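You operate a simulated robot arm through the tools that you are given. There is no shell and no other tool. Be economical: measure what you need, move in short steps, check, and stop when the job is done.

The job below is to be done with a simulated two-armed robot. You get a single attempt, and the scene is never put back.

Task
Hold the hand vacuum on the clear end of the service table steady with one hand and flip the yellow switch the other way with the other.

It is judged by the outcome, as a careful person would: the job done as asked, and still so three seconds after it is handed in. It fails if anything else is knocked over, pushed out of place, dropped, spilled or broken.

Robot
Two 7-joint arms with two-finger parallel grippers on one trunk, on a base that drives. Base frame: it is fixed to the floor where the robot stands at the start and does not move with it; the origin is under the middle of the robot, x ahead of it, y to its left, z up. Lengths are in mm, angles in rad, forces in N, time in s.
The left shoulder is at the start at [50, 161, 1173], the right one opposite. With the tool pointing down near the work surface each hand reaches from about 100 to 660 mm from the robot's upright axis, wherever it stands, measured 20 degrees to its own side. Places, roughly: yellow switch [600, -200, 900]. Payload 3.43 kg a hand.
The tool frame of a hand sits at the grasp point between the pads (the TCP): z along the fingers, y along the line on which they close. The tips reach 30 mm beyond it. The gripper opens to 94 mm. The fingers are 28 mm wide and 10 mm thick; the gripper's body (50 by 96 mm) begins 55 mm behind the TCP.
Orientation is told as [roll, pitch, yaw] about the base's x, y, z axes, in that order, counted from this pose: with the fingers straight down and closing along the base's y, the tool's x points along the base's -x, its y along +y and its z along -z.

Tools
- The arms move only by the tool apply_moves. It takes "left_motion", "right_motion" or both (then of equal length, played together; a hand with none holds still); each is a list of rows, each a list of 7 numbers: the turn, a rotation vector about the tool's x, y, z in units of 90 degrees (1.0 is 90 degrees), then the shift along the tool's x, y, z in units of 300 mm (1.0 is 300 mm), then the gripper command, from -1 (shut) to 1 (fully open), values between in proportion. In form: [[rx, ry, rz, tx, ty, tz, grip], ...]. A call has 1 to 10 rows; each row is the pose to reach, as a shift and turn from the pose commanded when the call began, along the tool's axes at that moment. A call with a number of a shift or a turn outside -1 to 1 is refused whole. Each row takes 0.2 s and may step no farther than 50 mm and 0.15 rad from the row before; otherwise, or with a gripper value out of range, the whole call is refused. A pose out of reach is approached as far as the arm can. The call stops where the force on the tool passes 40 N (or 10 N more than at its start, if that is more) or the arm is blocked; 0.2 s more then pass. Each finger travels about 45 mm/s and halts on what it meets, pressing with about 34 N; the grip force reading is that of the motor and also rises with nothing between the fingers. The clock runs only during rows and for 0.2 s after the last one: add rows that repeat a pose to give the fingers time. It gives the time, the measured TCP pose, the force on the tool (base axes), the opening and the grip force at its end, in the units of the frame above (readings bear some noise), with the torque about the TCP (base axes, N m) and any sound that the robot's microphone picked up.
- Cameras (640 x 400 px; columns grow to the right, rows downward): "scene" is now at [120.3, -19.7, 1317.8]; the picture's right is [-0.31, -0.95, 0.00], its down [-0.48, 0.16, -0.87] and it looks along [0.82, -0.27, -0.50] (base axes); focal length 226 px, centre (320, 200). "left" rides on the left gripper at [76, -14, -102] in its tool frame; the picture's right is [0.18, 0.98, 0.00], its down [-0.75, 0.14, -0.64] and it looks along [-0.63, 0.12, 0.77] (tool axes); focal length 243 px, centre (320, 200). "right" rides on the right gripper at [76, 14, -103] in its tool frame; the picture's right is [-0.18, 0.98, 0.00], its down [-0.75, -0.14, -0.64] and it looks along [-0.63, -0.12, 0.77] (tool axes); focal length 243 px, centre (320, 200). There is no depth. A picture from a camera that has moved, and an enlarged one, comes with that camera's place and axes in the base frame and with its lens. The place of the scene camera against the robot may be out by one fixed shift of up to 25 mm in any direction.
- get_image(camera): a new picture of that camera. The clock stands still meanwhile.
- move_column(by): slides the trunk up (or, below 0, down) by that many mm; the arms and the scene camera ride with it, the base frame stays. It gives what a move gives, with no picture.
- steer(legs): drives the robot by 1 to 6 legs, each [ahead, left, turn to the left] in mm, mm and rad, along the robot's own axes; the way and the turn of a leg run together, so that a leg with both is an arc; at most 1500 mm and 3.142 rad a leg. The arms and the cameras ride along, it lands a little off, and it stops where it bumps. It gives what a move gives.
- turn_head(pan, tilt): turns the head with the scene camera to pan (to the left, within 1.396 rad either way) and tilt (down, from -0.506 to 1.204), counted from straight ahead of the robot. It gives what a move gives.
- zoom(camera, box): a new picture of the part [left, top, right, bottom] of that camera's present view, enlarged. The clock stands still meanwhile.
- job_done(): hands the job in; it is judged then, once.

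Work in short steps. Places have to be worked out from the pictures, the camera data and where the tool is seen: move nearer, look again, correct. Check each grasp and each placing, and mend what went wrong. You have 120 turns and 108 pictures in all, those below and enlarged ones among them. Open the grippers and draw the arms clear of the work before you hand the job in, unless the task says otherwise; then end with one line.

The tools are called as a command line: name --argument value ..., lists and objects as JSON in quotes. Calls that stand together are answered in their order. apply_moves: Moves the arms, as the interface text tells. Its arguments: {"type":"object","properties":{"left_motion":{"type":"array"},"right_motion":{"type":"array"}},"required":[]} The other tools are called the same way: move_column (by) slides the trunk up or down; steer (legs) drives the base; turn_head (pan, tilt) turns the head that bears the scene camera; get_image (camera) takes a picture; zoom (camera, box) takes an enlarged picture of a part of a camera's view; job_done () hands the job in.

At the start:

```text
time: 0.0
left_ee_pos: [454.9, 28.7, 1116.0]
left_tool_rot: [-0.001, 0.001, 0.001]
left_wrist_force: [-0.4, -0.3, 0.6]
left_moment: [0.02, -0.01, -0.02]
left_gripper_width: 93.9
left_grasp_force: 0.0
right_ee_pos: [332.9, -335.8, 1205.5]
right_tool_rot: [0.0, 0.001, -0.001]
right_wrist_force: [0.2, 0.2, -0.2]
right_moment: [0.03, -0.04, 0.02]
right_gripper_width: 94.0
right_grasp_force: 0.1
trunk travel left (down, up): [-200.0, 67.0]
robot x, y, heading: [-1.7, -1.4, -0.004]
head pan, tilt: [-0.316, 0.524]
```

scene: 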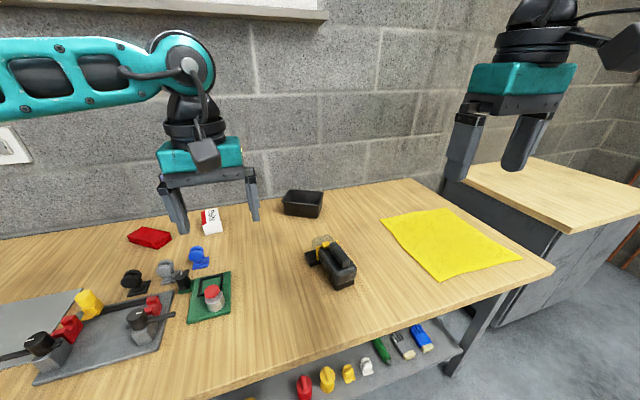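
right: 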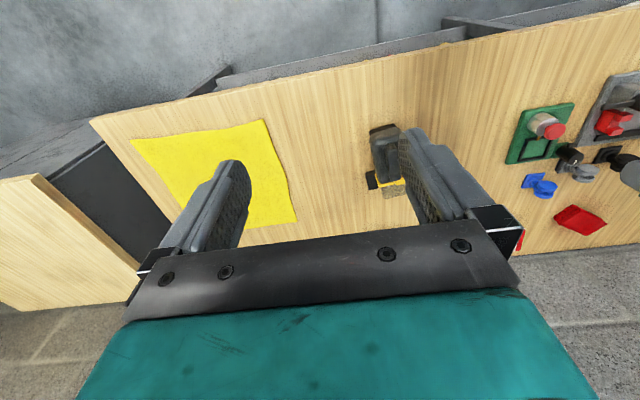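
left: 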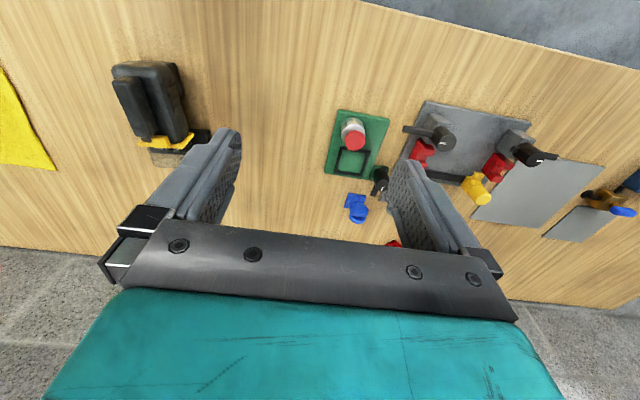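

The hand vacuum seems to be the black and yellow object near scene px (335,262). I zoom in to see its shape and the switch.

zoom --camera "scene" --box '[270, 210, 400, 310]'

zoom --camera "left" --box '[80, 40, 240, 180]'

zoom --camera "right" --box '[330, 100, 450, 210]'

```text
4.00 times, centred on (335, 260) of scene
camera zoom: at [120.3, -19.7, 1317.8], right [-0.31, -0.95, 0.0], down [-0.48, 0.16, -0.87], along [0.82, -0.27, -0.5], focal length 905 px, centre (260, -40)
```

zoom: 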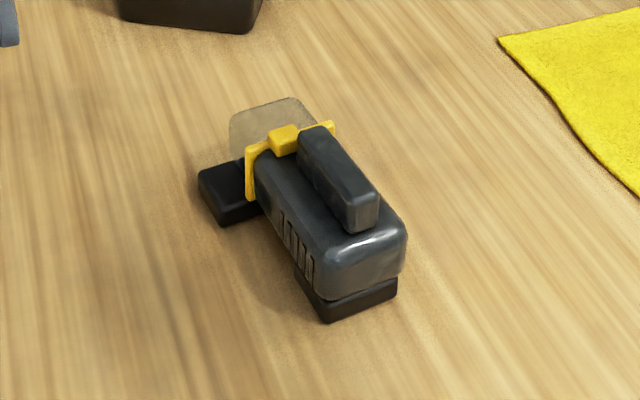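

```text
2.86 times, centred on (160, 110) of left
camera zoom: at [377.9, 14.6, 1219.8], right [-0.19, 0.98, 0.0], down [0.75, 0.14, 0.64], along [0.63, 0.12, -0.77], focal length 693 px, centre (777, 457)
```

zoom: 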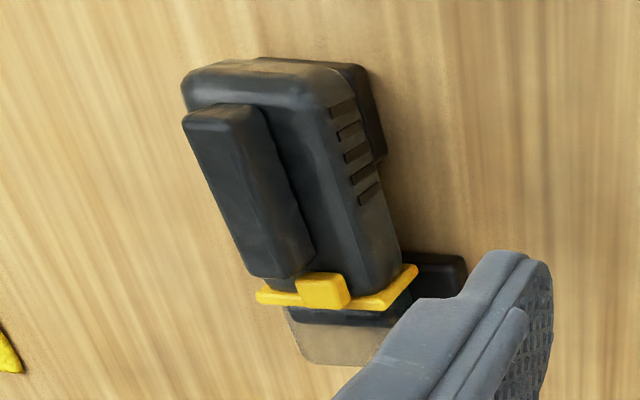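

```text
3.64 times, centred on (390, 155) of right
camera zoom: at [256.0, -320.9, 1307.1], right [0.18, 0.98, 0.0], down [0.75, -0.14, 0.64], along [0.63, -0.12, -0.77], focal length 882 px, centre (66, 364)
```

zoom: 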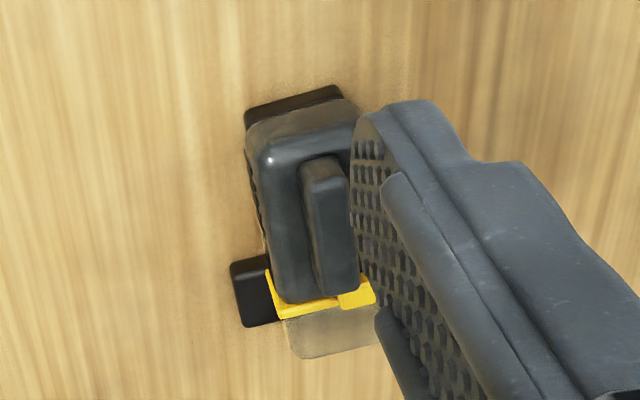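

The two gripper views put the yellow knob near (604, -204, 855), with the body running back toward the robot. I drive 200 mm to the right to centre on it.

steer --legs '[[0, -190, 0]]'

turn_head --pan 0.0 --tilt 0.75

get_image --camera "scene"

get_image --camera "left"

```text
time: 1.6
left_ee_pos: [454.3, -158.7, 1116.6]
left_tool_rot: [-0.001, 0.0, 0.007]
left_wrist_force: [-0.1, -0.3, 0.4]
left_moment: [0.01, 0.02, -0.03]
left_gripper_width: 94.1
left_grasp_force: 0.0
right_ee_pos: [335.6, -523.9, 1204.8]
right_tool_rot: [-0.002, -0.002, 0.007]
right_wrist_force: [0.2, 0.3, 0.4]
right_moment: [0.0, -0.02, -0.02]
right_gripper_width: 94.0
right_grasp_force: 0.0
trunk travel left (down, up): [-200.0, 67.0]
robot x, y, heading: [0.5, -190.8, 0.004]
head pan, tilt: [-0.316, 0.524]
```

```text
time: 2.4
left_ee_pos: [453.9, -158.5, 1116.9]
left_tool_rot: [0.0, 0.001, 0.008]
left_wrist_force: [0.1, 0.1, 0.4]
left_moment: [-0.01, 0.01, -0.01]
left_gripper_width: 94.2
left_grasp_force: 0.1
right_ee_pos: [336.0, -523.2, 1205.6]
right_tool_rot: [0.001, -0.001, 0.005]
right_wrist_force: [-0.4, -0.6, 0.8]
right_moment: [-0.01, -0.01, -0.01]
right_gripper_width: 94.1
right_grasp_force: 0.0
trunk travel left (down, up): [-200.0, 67.0]
robot x, y, heading: [1.9, -188.2, 0.001]
head pan, tilt: [0.0, 0.75]
```

```text
101 pictures are left
camera scene: at [117.7, -180.6, 1298.1], right [0.0, -1.0, 0.0], down [-0.68, 0.0, -0.73], along [0.73, 0.0, -0.68], focal length 226 px, centre (320, 200)
```

scene: 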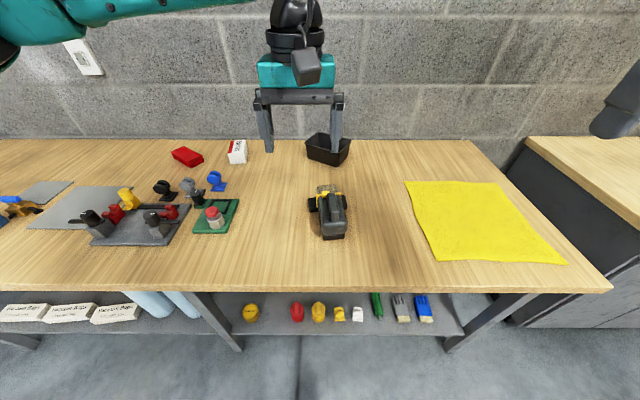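

```text
100 pictures are left
camera left: at [378.4, -172.8, 1219.8], right [-0.19, 0.98, 0.0], down [0.75, 0.15, 0.64], along [0.63, 0.12, -0.77], focal length 243 px, centre (320, 200)
```

left: 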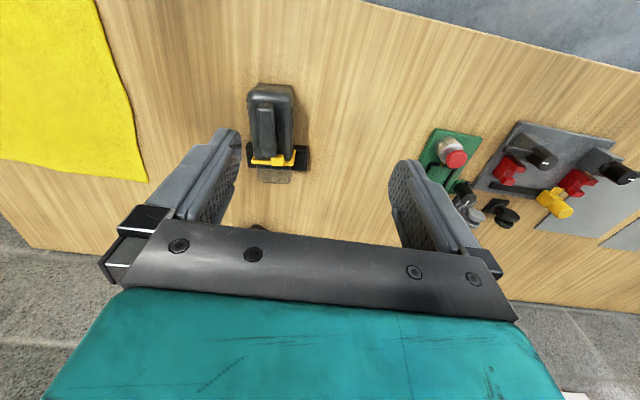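

zoom --camera "left" --box '[220, 70, 340, 195]'

zoom --camera "scene" --box '[285, 170, 375, 250]'

```text
3.20 times, centred on (280, 132) of left
camera zoom: at [378.4, -172.8, 1219.8], right [-0.19, 0.98, 0.0], down [0.75, 0.15, 0.64], along [0.63, 0.12, -0.77], focal length 776 px, centre (448, 416)
```

zoom: 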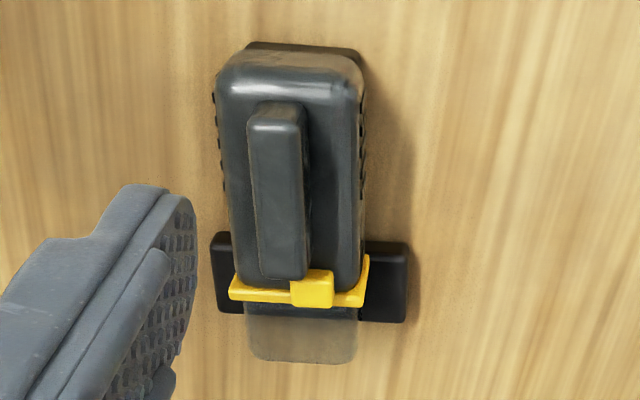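

```text
5.00 times, centred on (330, 210) of scene
camera zoom: at [117.7, -180.6, 1298.1], right [0.0, -1.0, 0.0], down [-0.68, 0.0, -0.73], along [0.73, 0.0, -0.68], focal length 1132 px, centre (270, 150)
```

zoom: 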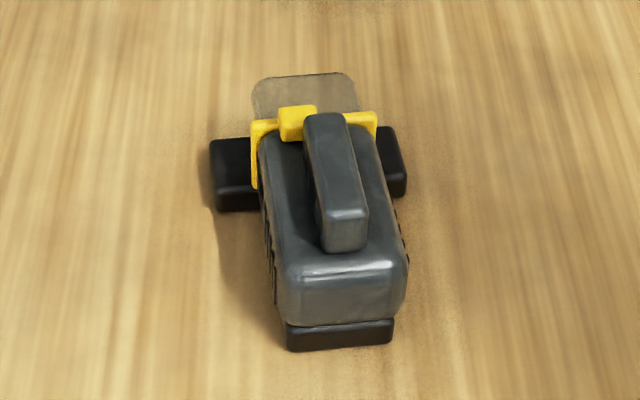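

The yellow part looks like a bracket around the body with a knob off-centre, so I need side views. I move the left hand above and to the left, turned so that its camera looks across toward -y.

apply_moves --left_motion '[[0, 0, 0.09, -0.049, 0.023, 0.039, 1], [0, 0, 0.18, -0.097, 0.045, 0.078, 1], [0, 0, 0.27, -0.146, 0.068, 0.117, 1], [0, 0, 0.36, -0.195, 0.091, 0.156, 1], [0, 0, 0.45, -0.243, 0.113, 0.195, 1], [0, 0, 0.54, -0.292, 0.136, 0.234, 1], [0, 0, 0.63, -0.341, 0.159, 0.273, 1], [0, 0, 0.72, -0.39, 0.182, 0.312, 1], [0, 0, 0.81, -0.438, 0.204, 0.351, 1], [0, 0, 0.9, -0.487, 0.227, 0.39, 1]]'

get_image --camera "left"

```text
time: 4.6
left_ee_pos: [469.5, -104.0, 1005.3]
left_tool_rot: [0.152, -0.008, -1.032]
left_wrist_force: [-0.3, 0.7, 0.1]
left_moment: [0.01, -0.08, -0.01]
left_gripper_width: 94.1
left_grasp_force: 0.1
left hand out of reach, approached as far as the arm can: row 6, 7, 8, 9, 10
right_ee_pos: [334.1, -522.5, 1204.6]
right_tool_rot: [-0.001, -0.003, 0.007]
right_wrist_force: [0.1, -0.3, 0.2]
right_moment: [-0.04, -0.05, -0.02]
right_gripper_width: 93.8
right_grasp_force: 0.1
trunk travel left (down, up): [-200.0, 67.0]
robot x, y, heading: [-2.0, -186.9, 0.006]
head pan, tilt: [0.0, 0.75]
```

```text
97 pictures are left
camera left: at [403.8, -53.4, 1105.0], right [0.74, 0.66, 0.15], down [0.42, -0.62, 0.66], along [0.53, -0.43, -0.74], focal length 243 px, centre (320, 200)
```

left: 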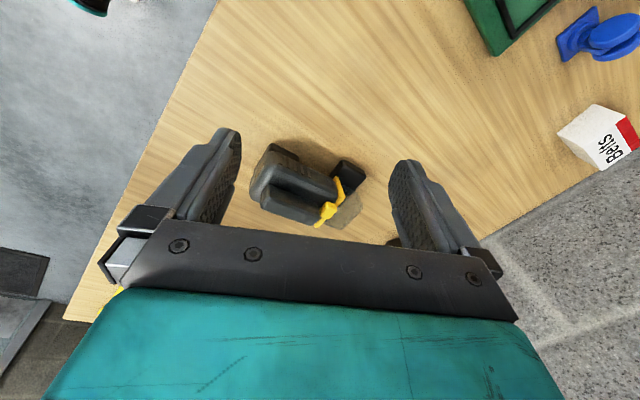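

zoom --camera "left" --box '[235, 130, 385, 240]'

```text
3.64 times, centred on (310, 185) of left
camera zoom: at [403.8, -53.4, 1105.0], right [0.74, 0.66, 0.15], down [0.42, -0.62, 0.66], along [0.53, -0.43, -0.74], focal length 882 px, centre (356, 254)
```

zoom: 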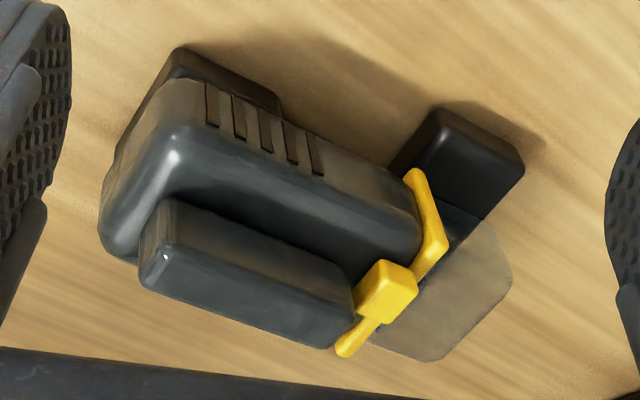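

The yellow part is a bail with a knob, hinged at the sides. I first hold a zero row to see which pose the next moves are counted from, then move to a lower side view.

apply_moves --left_motion '[[0, 0, 0, 0.1, 0, 0, 1]]'

```text
time: 5.0
left_ee_pos: [454.4, -76.7, 1003.0]
left_tool_rot: [0.15, -0.003, -1.035]
left_wrist_force: [0.0, -0.1, 0.1]
left_moment: [-0.02, -0.02, -0.02]
left_gripper_width: 94.0
left_grasp_force: 0.0
right_ee_pos: [334.3, -522.0, 1206.2]
right_tool_rot: [-0.002, -0.002, 0.006]
right_wrist_force: [0.0, 0.6, -0.3]
right_moment: [-0.03, -0.01, -0.01]
right_gripper_width: 94.0
right_grasp_force: 0.1
trunk travel left (down, up): [-200.0, 67.0]
robot x, y, heading: [1.4, -191.6, 0.005]
head pan, tilt: [0.0, 0.75]
```

Moves count from the actual pose. I go lower and farther left for a flatter side view.

apply_moves --left_motion '[[0, 0, 0, 0.061, 0.029, 0.139, 1], [0, 0, 0, 0.122, 0.058, 0.278, 1], [0, 0, 0, 0.183, 0.087, 0.417, 1]]'

get_image --camera "left"

```text
time: 5.8
left_ee_pos: [463.9, -9.7, 881.7]
left_tool_rot: [0.15, -0.001, -1.036]
left_wrist_force: [-0.4, -0.1, -0.5]
left_moment: [-0.01, -0.02, -0.02]
left_gripper_width: 94.1
left_grasp_force: 0.1
right_ee_pos: [336.4, -522.1, 1204.9]
right_tool_rot: [-0.001, 0.001, 0.005]
right_wrist_force: [-0.4, -0.3, -0.3]
right_moment: [0.03, 0.01, 0.02]
right_gripper_width: 93.9
right_grasp_force: 0.0
trunk travel left (down, up): [-200.0, 67.0]
robot x, y, heading: [-2.1, -191.7, 0.005]
head pan, tilt: [0.0, 0.75]
```

```text
95 pictures are left
camera left: at [400.4, 40.9, 980.9], right [0.74, 0.65, 0.15], down [0.42, -0.62, 0.66], along [0.52, -0.43, -0.74], focal length 243 px, centre (320, 200)
```

left: 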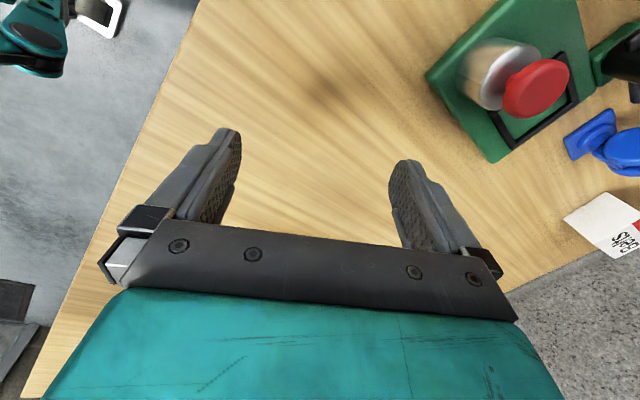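

The picture shows the horizon lies below behind the gripper, so I tilt the hand up about 30° for the vacuum to come into view.

apply_moves --left_motion '[[0, -0.09, 0, 0, 0, -0.03, 1], [0, -0.18, 0, 0, 0, -0.06, 1], [0, -0.27, 0, 0, 0, -0.06, 1], [0, -0.35, 0, 0, 0, -0.06, 1]]'

get_image --camera "left"

```text
time: 6.8
left_ee_pos: [463.6, -12.2, 902.2]
left_tool_rot: [0.175, -0.548, -1.127]
left_wrist_force: [-0.4, -0.3, -0.1]
left_moment: [-0.03, 0.0, -0.01]
left_gripper_width: 94.0
left_grasp_force: 0.0
right_ee_pos: [335.3, -522.4, 1206.1]
right_tool_rot: [-0.001, -0.001, 0.006]
right_wrist_force: [-1.2, -0.2, 0.2]
right_moment: [0.02, 0.04, -0.02]
right_gripper_width: 94.1
right_grasp_force: 0.1
trunk travel left (down, up): [-200.0, 67.0]
robot x, y, heading: [2.4, -189.3, -0.0]
head pan, tilt: [0.0, 0.75]
```

```text
94 pictures are left
camera left: at [385.4, 79.2, 946.2], right [0.77, 0.64, 0.05], down [0.15, -0.26, 0.95], along [0.62, -0.72, -0.3], focal length 243 px, centre (320, 200)
```

left: 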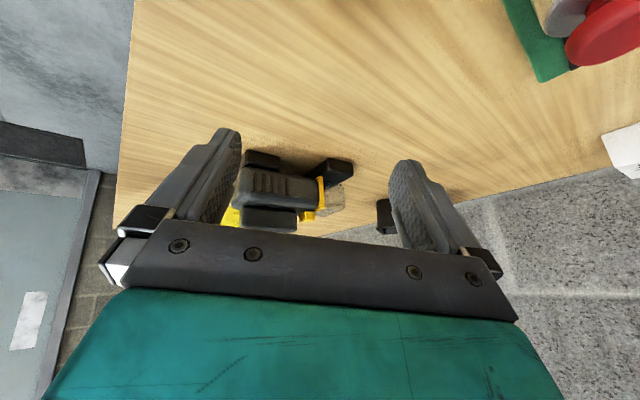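

zoom --camera "left" --box '[225, 140, 375, 240]'

```text
4.00 times, centred on (300, 190) of left
camera zoom: at [385.4, 79.2, 946.2], right [0.77, 0.64, 0.05], down [0.15, -0.26, 0.95], along [0.62, -0.72, -0.3], focal length 970 px, centre (400, 240)
```

zoom: 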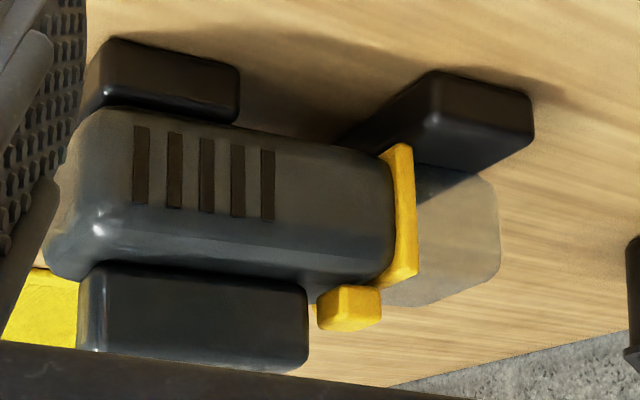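

Enlargements stay sharp, so I zoom tighter on the switch from here.

zoom --camera "left" --box '[290, 170, 350, 225]'

zoom --camera "scene" --box '[310, 180, 350, 210]'

```text
7.27 times, centred on (320, 198) of left
camera zoom: at [385.4, 79.2, 946.2], right [0.77, 0.64, 0.05], down [0.15, -0.26, 0.95], along [0.62, -0.72, -0.3], focal length 1764 px, centre (320, 218)
```

zoom: 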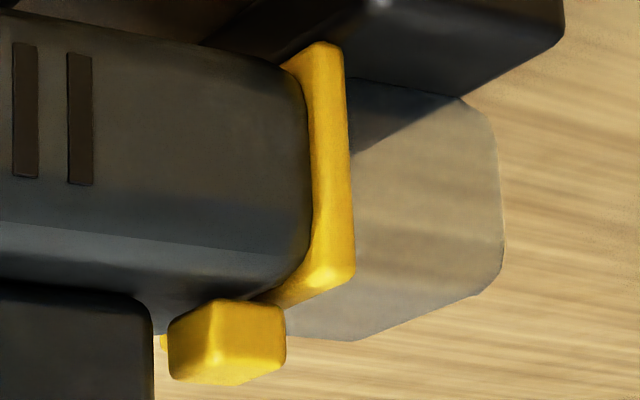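

```text
13.33 times, centred on (330, 195) of scene
camera zoom: at [117.6, -180.2, 1298.1], right [0.01, -1.0, 0.0], down [-0.68, 0.0, -0.73], along [0.73, 0.0, -0.68], focal length 3017 px, centre (187, 267)
```

zoom: 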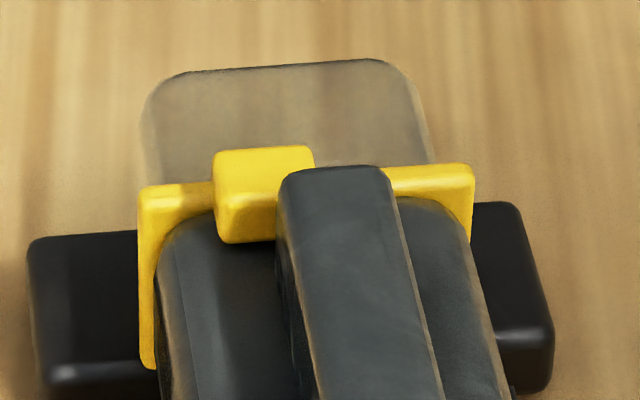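

Triangulating from three left-camera views puts the knob at about (602, -204, 859). The collar is upright and centred near y=-213, so the knob sits toward +y on its bar and should slide or flip toward -y. The handle runs x 501–581 with its top near z 880, and the body is about 67 mm wide with yaw about 0.1. First I straighten and raise the left hand.

apply_moves --left_motion '[[0, 0.09, 0, 0, 0, -0.06, -1], [0, 0.18, 0, 0, 0, -0.12, -1], [0, 0.27, 0, 0, 0, -0.18, -1], [0, 0.35, 0, 0, 0, -0.24, -1]]'

apply_moves --left_motion '[[0.03, 0, -0.08, 0, 0, -0.05, -1], [0.06, 0, -0.16, 0, 0, -0.1, -1], [0.095, 0, -0.25, 0, 0, -0.15, -1], [0.095, 0, -0.34, 0, 0, -0.15, -1]]'

```text
time: 7.8
left_ee_pos: [424.1, 0.1, 975.3]
left_tool_rot: [0.146, -0.16, -1.066]
left_wrist_force: [0.4, -0.5, 0.6]
left_moment: [-0.01, -0.04, 0.04]
left_gripper_width: 5.6
left_grasp_force: 0.1
left hand out of reach, approached as far as the arm can: row 3, 4
right_ee_pos: [334.4, -522.3, 1206.4]
right_tool_rot: [-0.001, -0.001, 0.006]
right_wrist_force: [-0.2, -0.1, 0.5]
right_moment: [0.01, -0.01, 0.0]
right_gripper_width: 94.2
right_grasp_force: 0.1
trunk travel left (down, up): [-200.0, 67.0]
robot x, y, heading: [-1.3, -191.0, 0.006]
head pan, tilt: [0.0, 0.75]
```

```text
refused: row 3 steps farther than a row can; nothing moved
```

Row 3 stepped too far, so I spread that turn over more rows and remove the leftover pitch too.

apply_moves --left_motion '[[0.019, 0.02, -0.068, 0, 0, 0, -1], [0.038, 0.04, -0.136, 0, 0, -0.03, -1], [0.057, 0.06, -0.204, 0, 0, -0.06, -1], [0.076, 0.08, -0.272, 0, 0, -0.09, -1], [0.095, 0.1, -0.34, 0, 0, -0.12, -1]]'

apply_moves --right_motion '[[0, 0, 0, -0.053, 0.1, 0.078, 1], [0, 0, 0, -0.107, 0.2, 0.157, 1], [0, -0.04, -0.01, -0.16, 0.3, 0.235, 1], [0, -0.08, -0.02, -0.213, 0.4, 0.313, 1], [0, -0.12, -0.03, -0.267, 0.5, 0.39, 1], [0, -0.16, -0.04, -0.32, 0.6, 0.47, 1], [0, -0.2, -0.05, -0.373, 0.7, 0.548, 1], [0, -0.24, -0.06, -0.427, 0.8, 0.626, 1], [0, -0.28, -0.064, -0.48, 0.9, 0.7, 1], [0, -0.28, -0.064, -0.533, 0.997, 0.783, 1]]'

get_image --camera "right"

get_image --camera "scene"

```text
time: 9.0
left_ee_pos: [417.1, 3.0, 1008.8]
left_tool_rot: [-0.059, -0.027, -0.523]
left_wrist_force: [-0.3, -0.1, -0.5]
left_moment: [-0.02, 0.01, -0.01]
left_gripper_width: 0.0
left_grasp_force: 32.9
right_ee_pos: [335.4, -523.0, 1204.4]
right_tool_rot: [0.0, 0.002, 0.006]
right_wrist_force: [0.1, -0.5, -0.1]
right_moment: [0.0, 0.01, -0.01]
right_gripper_width: 93.9
right_grasp_force: 0.0
trunk travel left (down, up): [-200.0, 67.0]
robot x, y, heading: [1.4, -189.5, 0.003]
head pan, tilt: [0.0, 0.75]
```

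```text
time: 11.2
left_ee_pos: [416.3, 3.4, 1009.4]
left_tool_rot: [-0.059, -0.026, -0.525]
left_wrist_force: [0.5, -0.4, -0.6]
left_moment: [-0.02, -0.01, 0.04]
left_gripper_width: 0.0
left_grasp_force: 33.1
right_ee_pos: [464.4, -295.1, 1002.1]
right_tool_rot: [-0.022, -0.441, 0.114]
right_wrist_force: [0.7, 0.0, -0.1]
right_moment: [0.01, -0.01, -0.02]
right_gripper_width: 93.9
right_grasp_force: 0.1
right hand out of reach, approached as far as the arm can: row 8, 9, 10
trunk travel left (down, up): [-200.0, 67.0]
robot x, y, heading: [0.7, -190.0, 0.005]
head pan, tilt: [0.0, 0.75]
```

```text
90 pictures are left
camera right: at [350.6, -291.6, 1061.2], right [0.06, 1.0, 0.06], down [0.42, -0.08, 0.9], along [0.91, -0.03, -0.42], focal length 243 px, centre (320, 200)
```

right: 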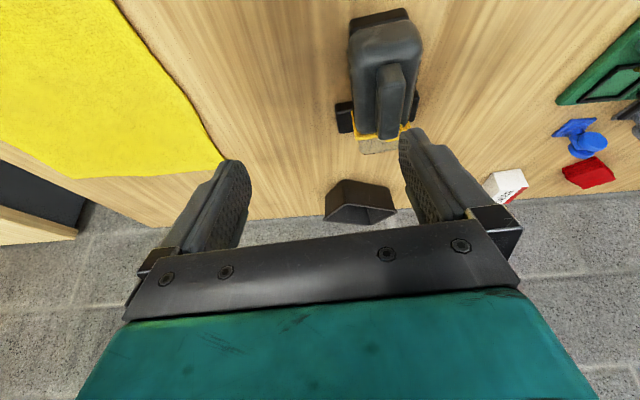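

```text
89 pictures are left
camera scene: at [117.6, -180.5, 1298.0], right [0.01, -1.0, 0.0], down [-0.68, 0.0, -0.73], along [0.73, 0.0, -0.68], focal length 226 px, centre (320, 200)
```

scene: 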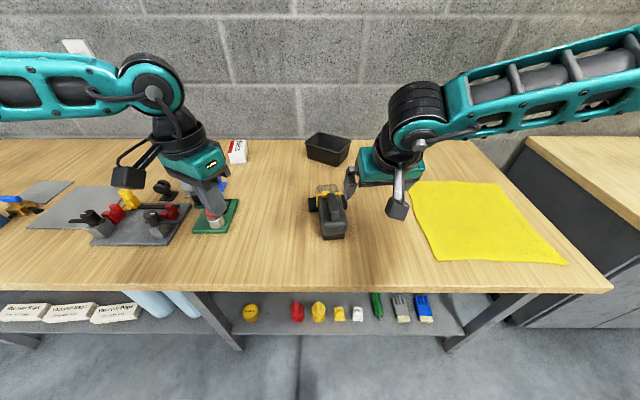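

The right hand stopped short of the vacuum because of reach. I try a direct correction from here.

apply_moves --right_motion '[[0, 0, 0, -0.02, 0.056, 0.057, 1], [0, 0, 0, -0.04, 0.112, 0.115, 1], [0, 0, 0, -0.08, 0.223, 0.23, 1]]'

```text
time: 12.0
left_ee_pos: [416.3, 3.2, 1009.1]
left_tool_rot: [-0.057, -0.027, -0.523]
left_wrist_force: [-0.4, 0.4, 0.2]
left_moment: [0.01, -0.03, -0.03]
left_gripper_width: 0.2
left_grasp_force: 33.1
right_ee_pos: [475.7, -304.3, 988.7]
right_tool_rot: [-0.022, -0.438, 0.113]
right_wrist_force: [-0.1, 0.8, 0.3]
right_moment: [0.02, -0.03, 0.0]
right_gripper_width: 94.0
right_grasp_force: 0.0
right hand out of reach, approached as far as the arm can: row 1, 2, 3
trunk travel left (down, up): [-200.0, 67.0]
robot x, y, heading: [0.2, -193.2, 0.003]
head pan, tilt: [0.0, 0.75]
```

With this tilt the right arm can't come farther in. I switch to an almost vertical grip near the rear of the body: untilt first, then move above it.

apply_moves --right_motion '[[0, 0.09, 0, 0, 0, 0, 1], [0, 0.18, 0, 0, 0, 0, 1], [0, 0.27, 0, 0, 0, 0, 1]]'

```text
time: 12.8
left_ee_pos: [417.1, 2.9, 1009.2]
left_tool_rot: [-0.059, -0.028, -0.523]
left_wrist_force: [0.8, -0.6, 0.6]
left_moment: [0.01, -0.03, -0.01]
left_gripper_width: 0.0
left_grasp_force: 32.9
right_ee_pos: [458.4, -331.4, 1002.4]
right_tool_rot: [-0.021, -0.014, 0.104]
right_wrist_force: [-0.1, -0.7, 0.5]
right_moment: [-0.02, 0.0, 0.0]
right_gripper_width: 93.9
right_grasp_force: 0.1
right hand out of reach, approached as far as the arm can: row 1, 2, 3
trunk travel left (down, up): [-200.0, 67.0]
robot x, y, heading: [-0.9, -188.7, 0.005]
head pan, tilt: [0.0, 0.75]
```

apply_moves --right_motion '[[0, 0, 0, -0.072, 0.114, 0.047, 1], [0, 0, 0, -0.145, 0.229, 0.093, 1], [0, 0, 0, -0.217, 0.343, 0.14, 1]]'

get_image --camera "scene"

```text
time: 13.6
left_ee_pos: [416.1, 3.3, 1009.8]
left_tool_rot: [-0.058, -0.026, -0.522]
left_wrist_force: [-0.9, -0.4, -0.4]
left_moment: [-0.02, -0.01, -0.02]
left_gripper_width: 0.0
left_grasp_force: 32.9
right_ee_pos: [456.6, -331.3, 998.5]
right_tool_rot: [-0.021, -0.017, 0.106]
right_wrist_force: [0.2, 0.4, 0.4]
right_moment: [-0.02, -0.02, -0.02]
right_gripper_width: 94.1
right_grasp_force: 0.1
right hand out of reach, approached as far as the arm can: row 1, 2, 3
trunk travel left (down, up): [-200.0, 67.0]
robot x, y, heading: [0.6, -191.5, 0.006]
head pan, tilt: [0.0, 0.75]
```

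```text
88 pictures are left
camera scene: at [117.7, -180.4, 1298.0], right [0.01, -1.0, 0.0], down [-0.68, 0.0, -0.73], along [0.73, 0.0, -0.68], focal length 226 px, centre (320, 200)
```

scene: 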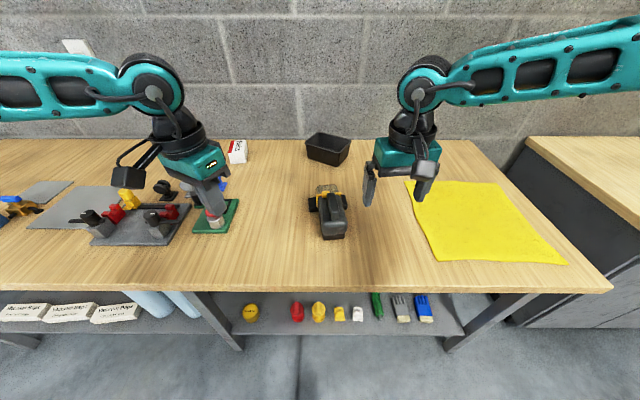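

The arm looks stuck on a joint limit at this height. I probe by going lower here (over clear table), then sideways.

apply_moves --right_motion '[[0, 0, 0, 0, 0, 0.1, 1], [0, 0, 0, 0, 0, 0.2, 1]]'

apply_moves --right_motion '[[0, 0, 0, 0, 0.1, 0, 1]]'

apply_moves --right_motion '[[0, 0, 0, -0.1, 0, 0, 1]]'

```text
time: 14.2
left_ee_pos: [416.5, 2.2, 1008.6]
left_tool_rot: [-0.059, -0.027, -0.524]
left_wrist_force: [0.0, 0.4, 0.0]
left_moment: [0.01, -0.04, 0.03]
left_gripper_width: 0.1
left_grasp_force: 32.7
right_ee_pos: [443.9, -348.7, 945.8]
right_tool_rot: [-0.021, -0.016, 0.104]
right_wrist_force: [0.6, 0.3, -0.7]
right_moment: [0.01, -0.01, 0.0]
right_gripper_width: 94.2
right_grasp_force: 0.2
right hand out of reach, approached as far as the arm can: row 1, 2
trunk travel left (down, up): [-200.0, 67.0]
robot x, y, heading: [1.6, -191.1, 0.007]
head pan, tilt: [0.0, 0.75]
```

```text
time: 14.6
left_ee_pos: [416.0, 3.5, 1008.7]
left_tool_rot: [-0.06, -0.026, -0.522]
left_wrist_force: [-0.1, 0.8, -0.7]
left_moment: [0.0, -0.03, 0.01]
left_gripper_width: 0.0
left_grasp_force: 32.9
right_ee_pos: [430.3, -334.7, 954.4]
right_tool_rot: [-0.021, -0.017, 0.104]
right_wrist_force: [0.8, 0.6, 0.4]
right_moment: [0.02, -0.04, 0.01]
right_gripper_width: 94.0
right_grasp_force: 0.1
right hand out of reach, approached as far as the arm can: row 1
trunk travel left (down, up): [-200.0, 67.0]
robot x, y, heading: [-0.7, -192.0, 0.003]
head pan, tilt: [0.0, 0.75]
```

```text
time: 15.0
left_ee_pos: [415.9, 1.9, 1008.9]
left_tool_rot: [-0.059, -0.027, -0.522]
left_wrist_force: [-0.3, 0.3, -0.7]
left_moment: [-0.01, 0.01, -0.01]
left_gripper_width: 0.1
left_grasp_force: 33.2
right_ee_pos: [452.6, -345.7, 962.3]
right_tool_rot: [-0.022, -0.017, 0.103]
right_wrist_force: [-0.7, -0.3, -0.6]
right_moment: [-0.01, 0.0, 0.0]
right_gripper_width: 94.1
right_grasp_force: 0.0
right hand out of reach, approached as far as the arm can: row 1
trunk travel left (down, up): [-200.0, 67.0]
robot x, y, heading: [-2.4, -190.0, 0.004]
head pan, tilt: [0.0, 0.75]
```

The limit seems linked to the arm posture. I test the left arm at yaw 0 to learn whether orientation causes it, reaching toward (590, -80, 960).

apply_moves --left_motion '[[0, 0, -0.085, 0, 0, 0, -1], [0, 0, -0.17, 0, 0, 0, -1], [0, 0, -0.25, 0, 0, 0, -1], [0, 0, -0.33, 0, 0, 0, -1]]'

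apply_moves --left_motion '[[0, 0, 0, -0.14, -0.06, 0.04, -1], [0, 0, 0, -0.28, -0.12, 0.08, -1], [0, 0, 0, -0.42, -0.18, 0.12, -1], [0, 0, 0, -0.56, -0.24, 0.16, -1]]'

```text
time: 16.0
left_ee_pos: [417.3, 2.0, 1011.0]
left_tool_rot: [-0.065, 0.005, -0.002]
left_wrist_force: [-0.2, -0.3, 0.1]
left_moment: [0.0, 0.02, 0.02]
left_gripper_width: 0.0
left_grasp_force: 33.0
right_ee_pos: [452.9, -343.7, 963.3]
right_tool_rot: [-0.02, -0.015, 0.105]
right_wrist_force: [0.4, -0.3, 0.2]
right_moment: [0.01, -0.01, 0.01]
right_gripper_width: 94.1
right_grasp_force: 0.1
trunk travel left (down, up): [-200.0, 67.0]
robot x, y, heading: [-0.4, -184.4, 0.005]
head pan, tilt: [0.0, 0.75]
```

```text
time: 17.0
left_ee_pos: [588.4, -73.9, 963.0]
left_tool_rot: [-0.065, 0.007, -0.007]
left_wrist_force: [0.4, 0.3, -0.3]
left_moment: [0.03, -0.01, 0.0]
left_gripper_width: 0.1
left_grasp_force: 33.3
right_ee_pos: [452.3, -344.0, 962.3]
right_tool_rot: [-0.019, -0.015, 0.104]
right_wrist_force: [0.6, -0.1, 0.5]
right_moment: [-0.04, -0.02, 0.0]
right_gripper_width: 94.1
right_grasp_force: 0.0
trunk travel left (down, up): [-200.0, 67.0]
robot x, y, heading: [-0.7, -191.3, 0.004]
head pan, tilt: [0.0, 0.75]
```

Left at yaw 0 reaches fine. I test the right the same way, turning it to about yaw -0.1 and moving toward the vacuum.

apply_moves --right_motion '[[0, 0, 0.065, 0, 0, 0, 1], [0, 0, 0.13, 0, 0, 0, 1], [0, 0, 0.13, 0, 0.1, 0, 1], [0, 0, 0.13, 0, 0.2, 0, 1]]'

get_image --camera "scene"

```text
time: 18.0
left_ee_pos: [588.6, -71.7, 964.7]
left_tool_rot: [-0.064, 0.007, -0.005]
left_wrist_force: [-0.3, 0.3, -0.4]
left_moment: [-0.01, 0.01, 0.0]
left_gripper_width: 0.0
left_grasp_force: 33.4
right_ee_pos: [428.9, -325.0, 972.7]
right_tool_rot: [-0.019, -0.02, -0.101]
right_wrist_force: [0.3, -0.3, 0.5]
right_moment: [0.02, -0.02, 0.0]
right_gripper_width: 94.0
right_grasp_force: 0.0
right hand out of reach, approached as far as the arm can: row 3, 4
trunk travel left (down, up): [-200.0, 67.0]
robot x, y, heading: [-2.1, -190.5, 0.007]
head pan, tilt: [0.0, 0.75]
```

```text
87 pictures are left
camera scene: at [117.7, -180.4, 1298.0], right [0.01, -1.0, 0.0], down [-0.68, 0.0, -0.73], along [0.73, 0.0, -0.68], focal length 226 px, centre (320, 200)
```

scene: 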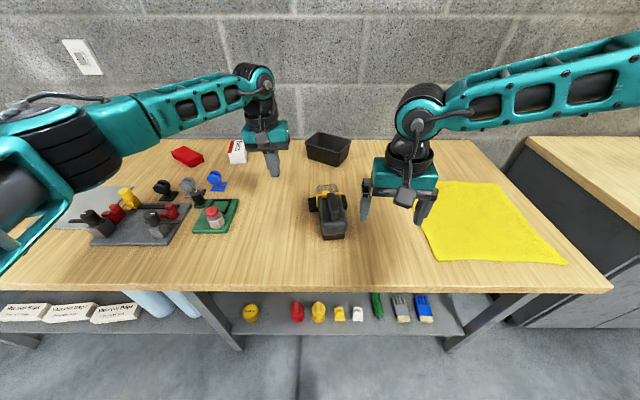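

The right arm's elbow is high and wide, unlike the left's. I bring the right hand back toward its start to get a better posture.

apply_moves --right_motion '[[0, 0, -0.03, 0.05, -0.1, -0.1, 1], [0, 0, -0.06, 0.1, -0.2, -0.2, 1], [0, 0, -0.06, 0.15, -0.3, -0.3, 1], [0, 0, -0.06, 0.2, -0.4, -0.4, 1], [0, 0, -0.06, 0.25, -0.5, -0.5, 1], [0, 0, -0.06, 0.32, -0.6, -0.6, 1], [0, 0, -0.06, 0.32, -0.68, -0.7, 1]]'

turn_head --pan -0.9 --tilt 0.3

get_image --camera "scene"

```text
time: 19.6
left_ee_pos: [588.4, -72.3, 965.2]
left_tool_rot: [-0.066, 0.008, -0.006]
left_wrist_force: [0.1, -0.4, 0.3]
left_moment: [0.01, -0.05, -0.02]
left_gripper_width: 0.0
left_grasp_force: 32.8
right_ee_pos: [309.9, -514.8, 1185.5]
right_tool_rot: [-0.019, -0.016, -0.005]
right_wrist_force: [-0.7, 0.1, 0.9]
right_moment: [0.01, -0.01, 0.03]
right_gripper_width: 94.0
right_grasp_force: 0.1
trunk travel left (down, up): [-200.0, 67.0]
robot x, y, heading: [-2.1, -187.6, 0.008]
head pan, tilt: [0.0, 0.75]
```

```text
time: 20.8
left_ee_pos: [588.8, -72.1, 964.7]
left_tool_rot: [-0.064, 0.006, -0.006]
left_wrist_force: [0.3, -0.1, 0.1]
left_moment: [-0.02, 0.0, -0.03]
left_gripper_width: 0.2
left_grasp_force: 33.4
right_ee_pos: [310.0, -514.8, 1186.1]
right_tool_rot: [-0.021, -0.016, -0.005]
right_wrist_force: [-0.1, -0.2, -0.7]
right_moment: [0.02, -0.02, 0.01]
right_gripper_width: 94.0
right_grasp_force: 0.0
trunk travel left (down, up): [-200.0, 67.0]
robot x, y, heading: [-0.2, -191.0, 0.005]
head pan, tilt: [-0.901, 0.3]
```

```text
86 pictures are left
camera scene: at [93.3, -253.7, 1338.4], right [-0.78, -0.63, 0.0], down [-0.19, 0.23, -0.96], along [0.6, -0.74, -0.3], focal length 226 px, centre (320, 200)
```

scene: 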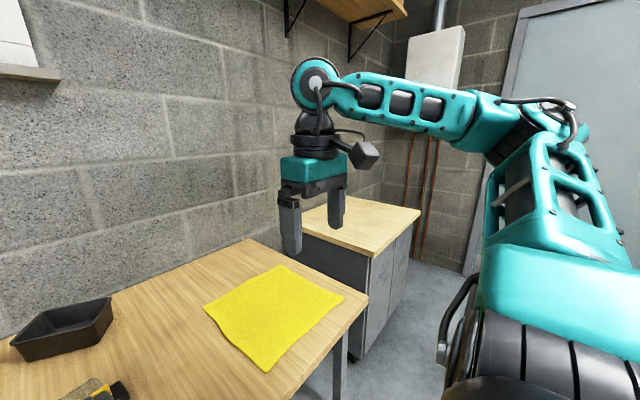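

The right elbow is far out. I lower the hand near the table edge first (it stays above z 900) and then move inward.

apply_moves --right_motion '[[0, 0, 0, 0, 0, 0.16, 1], [0, 0, 0, 0, 0.0, 0.32, 1], [0, 0, 0, 0, 0.0, 0.48, 1], [0, 0, 0, 0, 0.0, 0.64, 1], [0, 0, 0, 0, 0, 0.8, 1]]'

apply_moves --right_motion '[[0, 0, 0, 0, 0.15, 0, 1], [0, 0, 0, 0, 0.3, 0, 1], [0, 0, 0, 0, 0.45, 0, 1], [0, 0, 0, 0, 0.6, 0, 1], [0, 0, 0, 0, 0.75, 0, 1]]'

get_image --camera "scene"

```text
time: 22.0
left_ee_pos: [588.5, -72.6, 964.8]
left_tool_rot: [-0.066, 0.007, -0.005]
left_wrist_force: [-0.3, -0.3, 0.9]
left_moment: [0.01, 0.03, 0.02]
left_gripper_width: 0.0
left_grasp_force: 32.9
right_ee_pos: [314.7, -519.8, 944.9]
right_tool_rot: [-0.019, -0.017, -0.007]
right_wrist_force: [-0.2, -0.6, 0.0]
right_moment: [-0.01, 0.0, 0.02]
right_gripper_width: 93.8
right_grasp_force: 0.0
trunk travel left (down, up): [-200.0, 67.0]
robot x, y, heading: [-1.5, -191.5, 0.004]
head pan, tilt: [-0.901, 0.3]
```

```text
time: 23.2
left_ee_pos: [587.6, -73.2, 965.7]
left_tool_rot: [-0.063, 0.005, -0.005]
left_wrist_force: [-0.7, 1.0, -0.1]
left_moment: [-0.01, -0.01, 0.01]
left_gripper_width: 0.0
left_grasp_force: 32.9
right_ee_pos: [314.0, -305.5, 948.6]
right_tool_rot: [-0.021, -0.016, -0.007]
right_wrist_force: [-0.3, -0.1, -0.3]
right_moment: [0.02, -0.02, -0.01]
right_gripper_width: 94.0
right_grasp_force: 0.0
right hand out of reach, approached as far as the arm can: row 5
trunk travel left (down, up): [-200.0, 67.0]
robot x, y, heading: [0.9, -191.5, 0.005]
head pan, tilt: [-0.901, 0.3]
```

```text
85 pictures are left
camera scene: at [92.9, -253.5, 1338.5], right [-0.78, -0.63, 0.0], down [-0.18, 0.23, -0.96], along [0.6, -0.75, -0.3], focal length 226 px, centre (320, 200)
```

scene: 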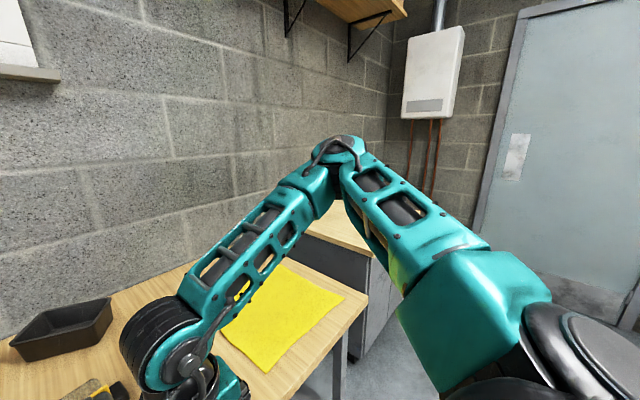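

Now I try moving forward from here toward the vacuum's rear, then check.

apply_moves --right_motion '[[0, 0, 0, -0.15, 0.03, 0, 1], [0, 0, 0, -0.3, 0.06, 0, 1], [0, 0, 0, -0.45, 0.09, 0, 1], [0, 0, 0, -0.55, 0.15, 0, 1]]'

get_image --camera "scene"

```text
time: 24.2
left_ee_pos: [589.4, -72.3, 964.4]
left_tool_rot: [-0.065, 0.008, -0.006]
left_wrist_force: [-0.4, 0.5, 0.4]
left_moment: [0.0, -0.03, 0.0]
left_gripper_width: 0.0
left_grasp_force: 32.9
right_ee_pos: [439.0, -328.0, 979.2]
right_tool_rot: [-0.017, -0.016, -0.005]
right_wrist_force: [0.5, 1.1, -0.6]
right_moment: [0.02, 0.02, -0.02]
right_gripper_width: 93.6
right_grasp_force: 0.0
right hand out of reach, approached as far as the arm can: row 1, 2, 3, 4
trunk travel left (down, up): [-200.0, 67.0]
robot x, y, heading: [1.8, -187.1, 0.007]
head pan, tilt: [-0.901, 0.3]
```

```text
84 pictures are left
camera scene: at [93.4, -253.8, 1338.4], right [-0.78, -0.63, 0.0], down [-0.19, 0.23, -0.96], along [0.6, -0.75, -0.3], focal length 226 px, centre (320, 200)
```

scene: 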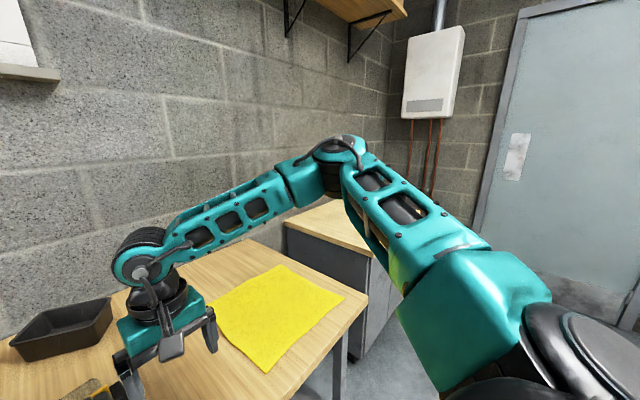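

The upper arm is held at a joint limit, with only the forearm moving. I move the hand outward and forward to extend the arm, then sweep in.

apply_moves --right_motion '[[0, 0, 0, 0, -0.15, -0.05, 1], [0, 0, 0, 0, -0.3, -0.1, 1], [0, 0, 0, 0, -0.45, -0.1, 1], [0, 0, 0, -0.12, -0.53, -0.1, 1], [0, 0, 0, -0.26, -0.55, -0.1, 1], [0, 0, 0, -0.4, -0.55, -0.1, 1], [0, 0, 0, -0.54, -0.55, -0.1, 1]]'

get_image --camera "scene"

```text
time: 25.8
left_ee_pos: [588.3, -73.0, 964.9]
left_tool_rot: [-0.064, 0.008, -0.005]
left_wrist_force: [0.5, 0.5, 0.6]
left_moment: [-0.01, 0.01, -0.03]
left_gripper_width: 0.2
left_grasp_force: 33.5
right_ee_pos: [581.5, -498.4, 1019.1]
right_tool_rot: [-0.019, -0.02, -0.006]
right_wrist_force: [0.0, 0.6, -0.2]
right_moment: [0.03, 0.01, 0.01]
right_gripper_width: 94.1
right_grasp_force: 0.1
right hand out of reach, approached as far as the arm can: row 7
trunk travel left (down, up): [-200.0, 67.0]
robot x, y, heading: [3.7, -189.2, 0.001]
head pan, tilt: [-0.901, 0.3]
```

```text
83 pictures are left
camera scene: at [93.0, -254.1, 1338.4], right [-0.78, -0.63, 0.0], down [-0.18, 0.23, -0.96], along [0.6, -0.75, -0.3], focal length 226 px, centre (320, 200)
```

scene: 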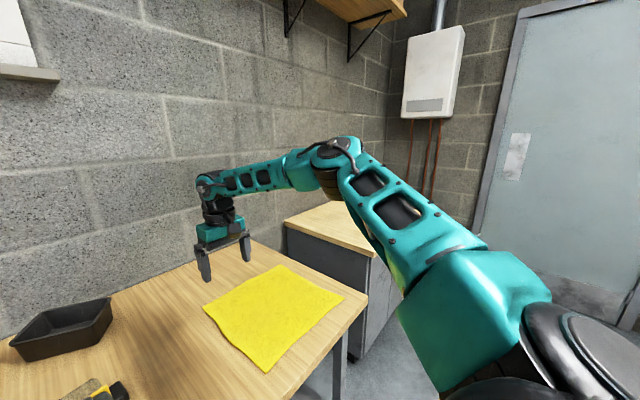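

Now I sweep inward at this extension.

apply_moves --right_motion '[[0, 0, 0, 0, 0.15, 0, 1], [0, 0, 0, 0, 0.3, 0, 1], [0, 0, 0, 0, 0.45, 0, 1], [0, 0, 0, 0, 0.6, 0, 1]]'

get_image --camera "scene"

```text
time: 26.8
left_ee_pos: [588.7, -71.9, 964.7]
left_tool_rot: [-0.066, 0.008, -0.006]
left_wrist_force: [0.3, 0.1, -0.5]
left_moment: [0.0, -0.01, 0.0]
left_gripper_width: 0.1
left_grasp_force: 33.2
right_ee_pos: [519.4, -376.3, 1030.4]
right_tool_rot: [-0.02, -0.021, -0.007]
right_wrist_force: [-0.1, 0.1, 1.0]
right_moment: [0.05, 0.03, -0.03]
right_gripper_width: 93.7
right_grasp_force: 0.1
right hand out of reach, approached as far as the arm can: row 1, 2, 3, 4
trunk travel left (down, up): [-200.0, 67.0]
robot x, y, heading: [-0.9, -190.1, 0.007]
head pan, tilt: [-0.901, 0.3]
```

```text
82 pictures are left
camera scene: at [93.0, -253.4, 1338.5], right [-0.78, -0.63, 0.0], down [-0.18, 0.23, -0.96], along [0.6, -0.75, -0.3], focal length 226 px, centre (320, 200)
```

scene: 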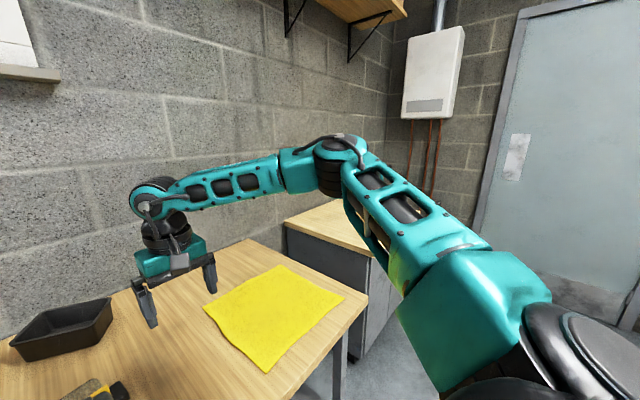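

I look at the left arm's posture to compare.

turn_head --pan 0.9 --tilt 0.3

get_image --camera "scene"

```text
time: 28.6
left_ee_pos: [588.9, -72.4, 963.4]
left_tool_rot: [-0.065, 0.01, -0.007]
left_wrist_force: [0.1, -0.1, -0.6]
left_moment: [0.0, 0.02, 0.02]
left_gripper_width: 0.1
left_grasp_force: 32.8
right_ee_pos: [519.2, -376.3, 1029.5]
right_tool_rot: [-0.019, -0.02, -0.005]
right_wrist_force: [-0.1, 0.8, 0.4]
right_moment: [-0.02, -0.02, 0.04]
right_gripper_width: 93.9
right_grasp_force: 0.1
trunk travel left (down, up): [-200.0, 67.0]
robot x, y, heading: [0.5, -189.1, 0.005]
head pan, tilt: [0.901, 0.3]
```

```text
81 pictures are left
camera scene: at [92.5, -107.5, 1338.4], right [0.79, -0.62, 0.0], down [-0.18, -0.23, -0.96], along [0.59, 0.75, -0.3], focal length 226 px, centre (320, 200)
```

scene: 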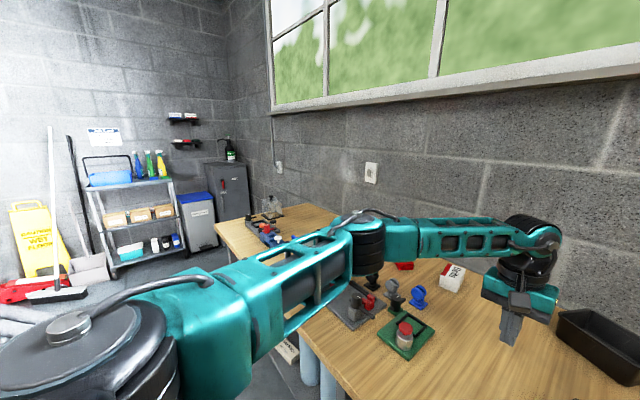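

The left upper arm swings inward freely, so the right is probably held by its wrist-roll limit. I turn the right hand to a large positive yaw and check whether it can move inward.

apply_moves --right_motion '[[0, 0, -0.09, 0, 0, 0, 1], [0, 0, -0.18, 0, 0, 0, 1], [0, 0, -0.27, 0, 0, 0, 1], [0, 0, -0.36, 0, 0, 0, 1], [0, 0, -0.45, 0, 0, 0, 1], [0, 0, -0.54, 0, 0, 0, 1]]'

apply_moves --right_motion '[[0, 0, 0, -0.1, 0.1, 0, 1], [0, 0, 0, -0.2, 0.2, 0, 1]]'

```text
time: 30.0
left_ee_pos: [588.0, -72.6, 964.3]
left_tool_rot: [-0.065, 0.007, -0.004]
left_wrist_force: [0.8, 0.0, 0.4]
left_moment: [0.0, 0.01, 0.01]
left_gripper_width: 0.0
left_grasp_force: 33.3
right_ee_pos: [477.5, -354.6, 1027.0]
right_tool_rot: [-0.034, 0.003, 0.836]
right_wrist_force: [0.5, 0.5, 0.7]
right_moment: [-0.02, -0.01, 0.01]
right_gripper_width: 94.2
right_grasp_force: 0.0
right hand out of reach, approached as far as the arm can: row 5, 6
trunk travel left (down, up): [-200.0, 67.0]
robot x, y, heading: [-1.6, -189.4, 0.006]
head pan, tilt: [0.901, 0.3]
```

```text
time: 30.6
left_ee_pos: [590.0, -72.1, 964.9]
left_tool_rot: [-0.064, 0.007, -0.005]
left_wrist_force: [0.1, -0.8, 0.2]
left_moment: [0.02, 0.02, -0.05]
left_gripper_width: 0.0
left_grasp_force: 33.1
right_ee_pos: [446.3, -316.8, 1033.7]
right_tool_rot: [-0.026, 0.002, 0.842]
right_wrist_force: [0.3, -0.1, 0.1]
right_moment: [0.0, -0.02, -0.02]
right_gripper_width: 94.1
right_grasp_force: 0.3
right hand out of reach, approached as far as the arm can: row 1, 2
trunk travel left (down, up): [-200.0, 67.0]
robot x, y, heading: [3.2, -183.8, 0.003]
head pan, tilt: [0.901, 0.3]
```

Positive yaw hits a limit, mirroring the left. I try negative yaw instead.

apply_moves --right_motion '[[0, 0, 0.09, 0, 0, 0, 1], [0, 0, 0.18, 0, 0, 0, 1], [0, 0, 0.27, 0, 0, 0, 1], [0, 0, 0.36, 0, 0, 0, 1], [0, 0, 0.45, 0, 0, 0, 1], [0, 0, 0.54, 0, 0, 0, 1], [0, 0, 0.63, 0, 0, 0, 1], [0, 0, 0.72, 0, 0, 0, 1], [0, 0, 0.81, 0, 0, 0, 1], [0, 0, 0.9, 0, 0, 0, 1]]'

apply_moves --right_motion '[[0, 0, 0, 0, 0.15, 0, 1], [0, 0, 0, 0, 0.3, 0, 1]]'

```text
time: 32.8
left_ee_pos: [587.8, -72.9, 964.8]
left_tool_rot: [-0.064, 0.008, -0.005]
left_wrist_force: [0.1, -0.8, -0.7]
left_moment: [0.0, 0.01, -0.01]
left_gripper_width: 0.1
left_grasp_force: 33.2
right_ee_pos: [447.3, -316.2, 1033.6]
right_tool_rot: [-0.007, -0.026, -0.575]
right_wrist_force: [-0.2, -0.5, -0.4]
right_moment: [0.01, -0.01, 0.02]
right_gripper_width: 94.1
right_grasp_force: 0.0
right hand out of reach, approached as far as the arm can: row 3
trunk travel left (down, up): [-200.0, 67.0]
robot x, y, heading: [2.5, -190.7, 0.002]
head pan, tilt: [0.901, 0.3]
```

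```text
time: 33.4
left_ee_pos: [589.5, -72.8, 965.2]
left_tool_rot: [-0.064, 0.009, -0.005]
left_wrist_force: [-0.8, -0.2, 0.4]
left_moment: [0.0, -0.03, -0.02]
left_gripper_width: 0.0
left_grasp_force: 33.3
right_ee_pos: [448.7, -316.7, 1047.3]
right_tool_rot: [-0.005, -0.026, -0.574]
right_wrist_force: [-0.3, -0.3, -0.5]
right_moment: [-0.03, 0.02, 0.0]
right_gripper_width: 94.2
right_grasp_force: 0.0
right hand out of reach, approached as far as the arm can: row 1, 2
trunk travel left (down, up): [-200.0, 67.0]
robot x, y, heading: [0.7, -194.3, 0.006]
head pan, tilt: [0.901, 0.3]
```

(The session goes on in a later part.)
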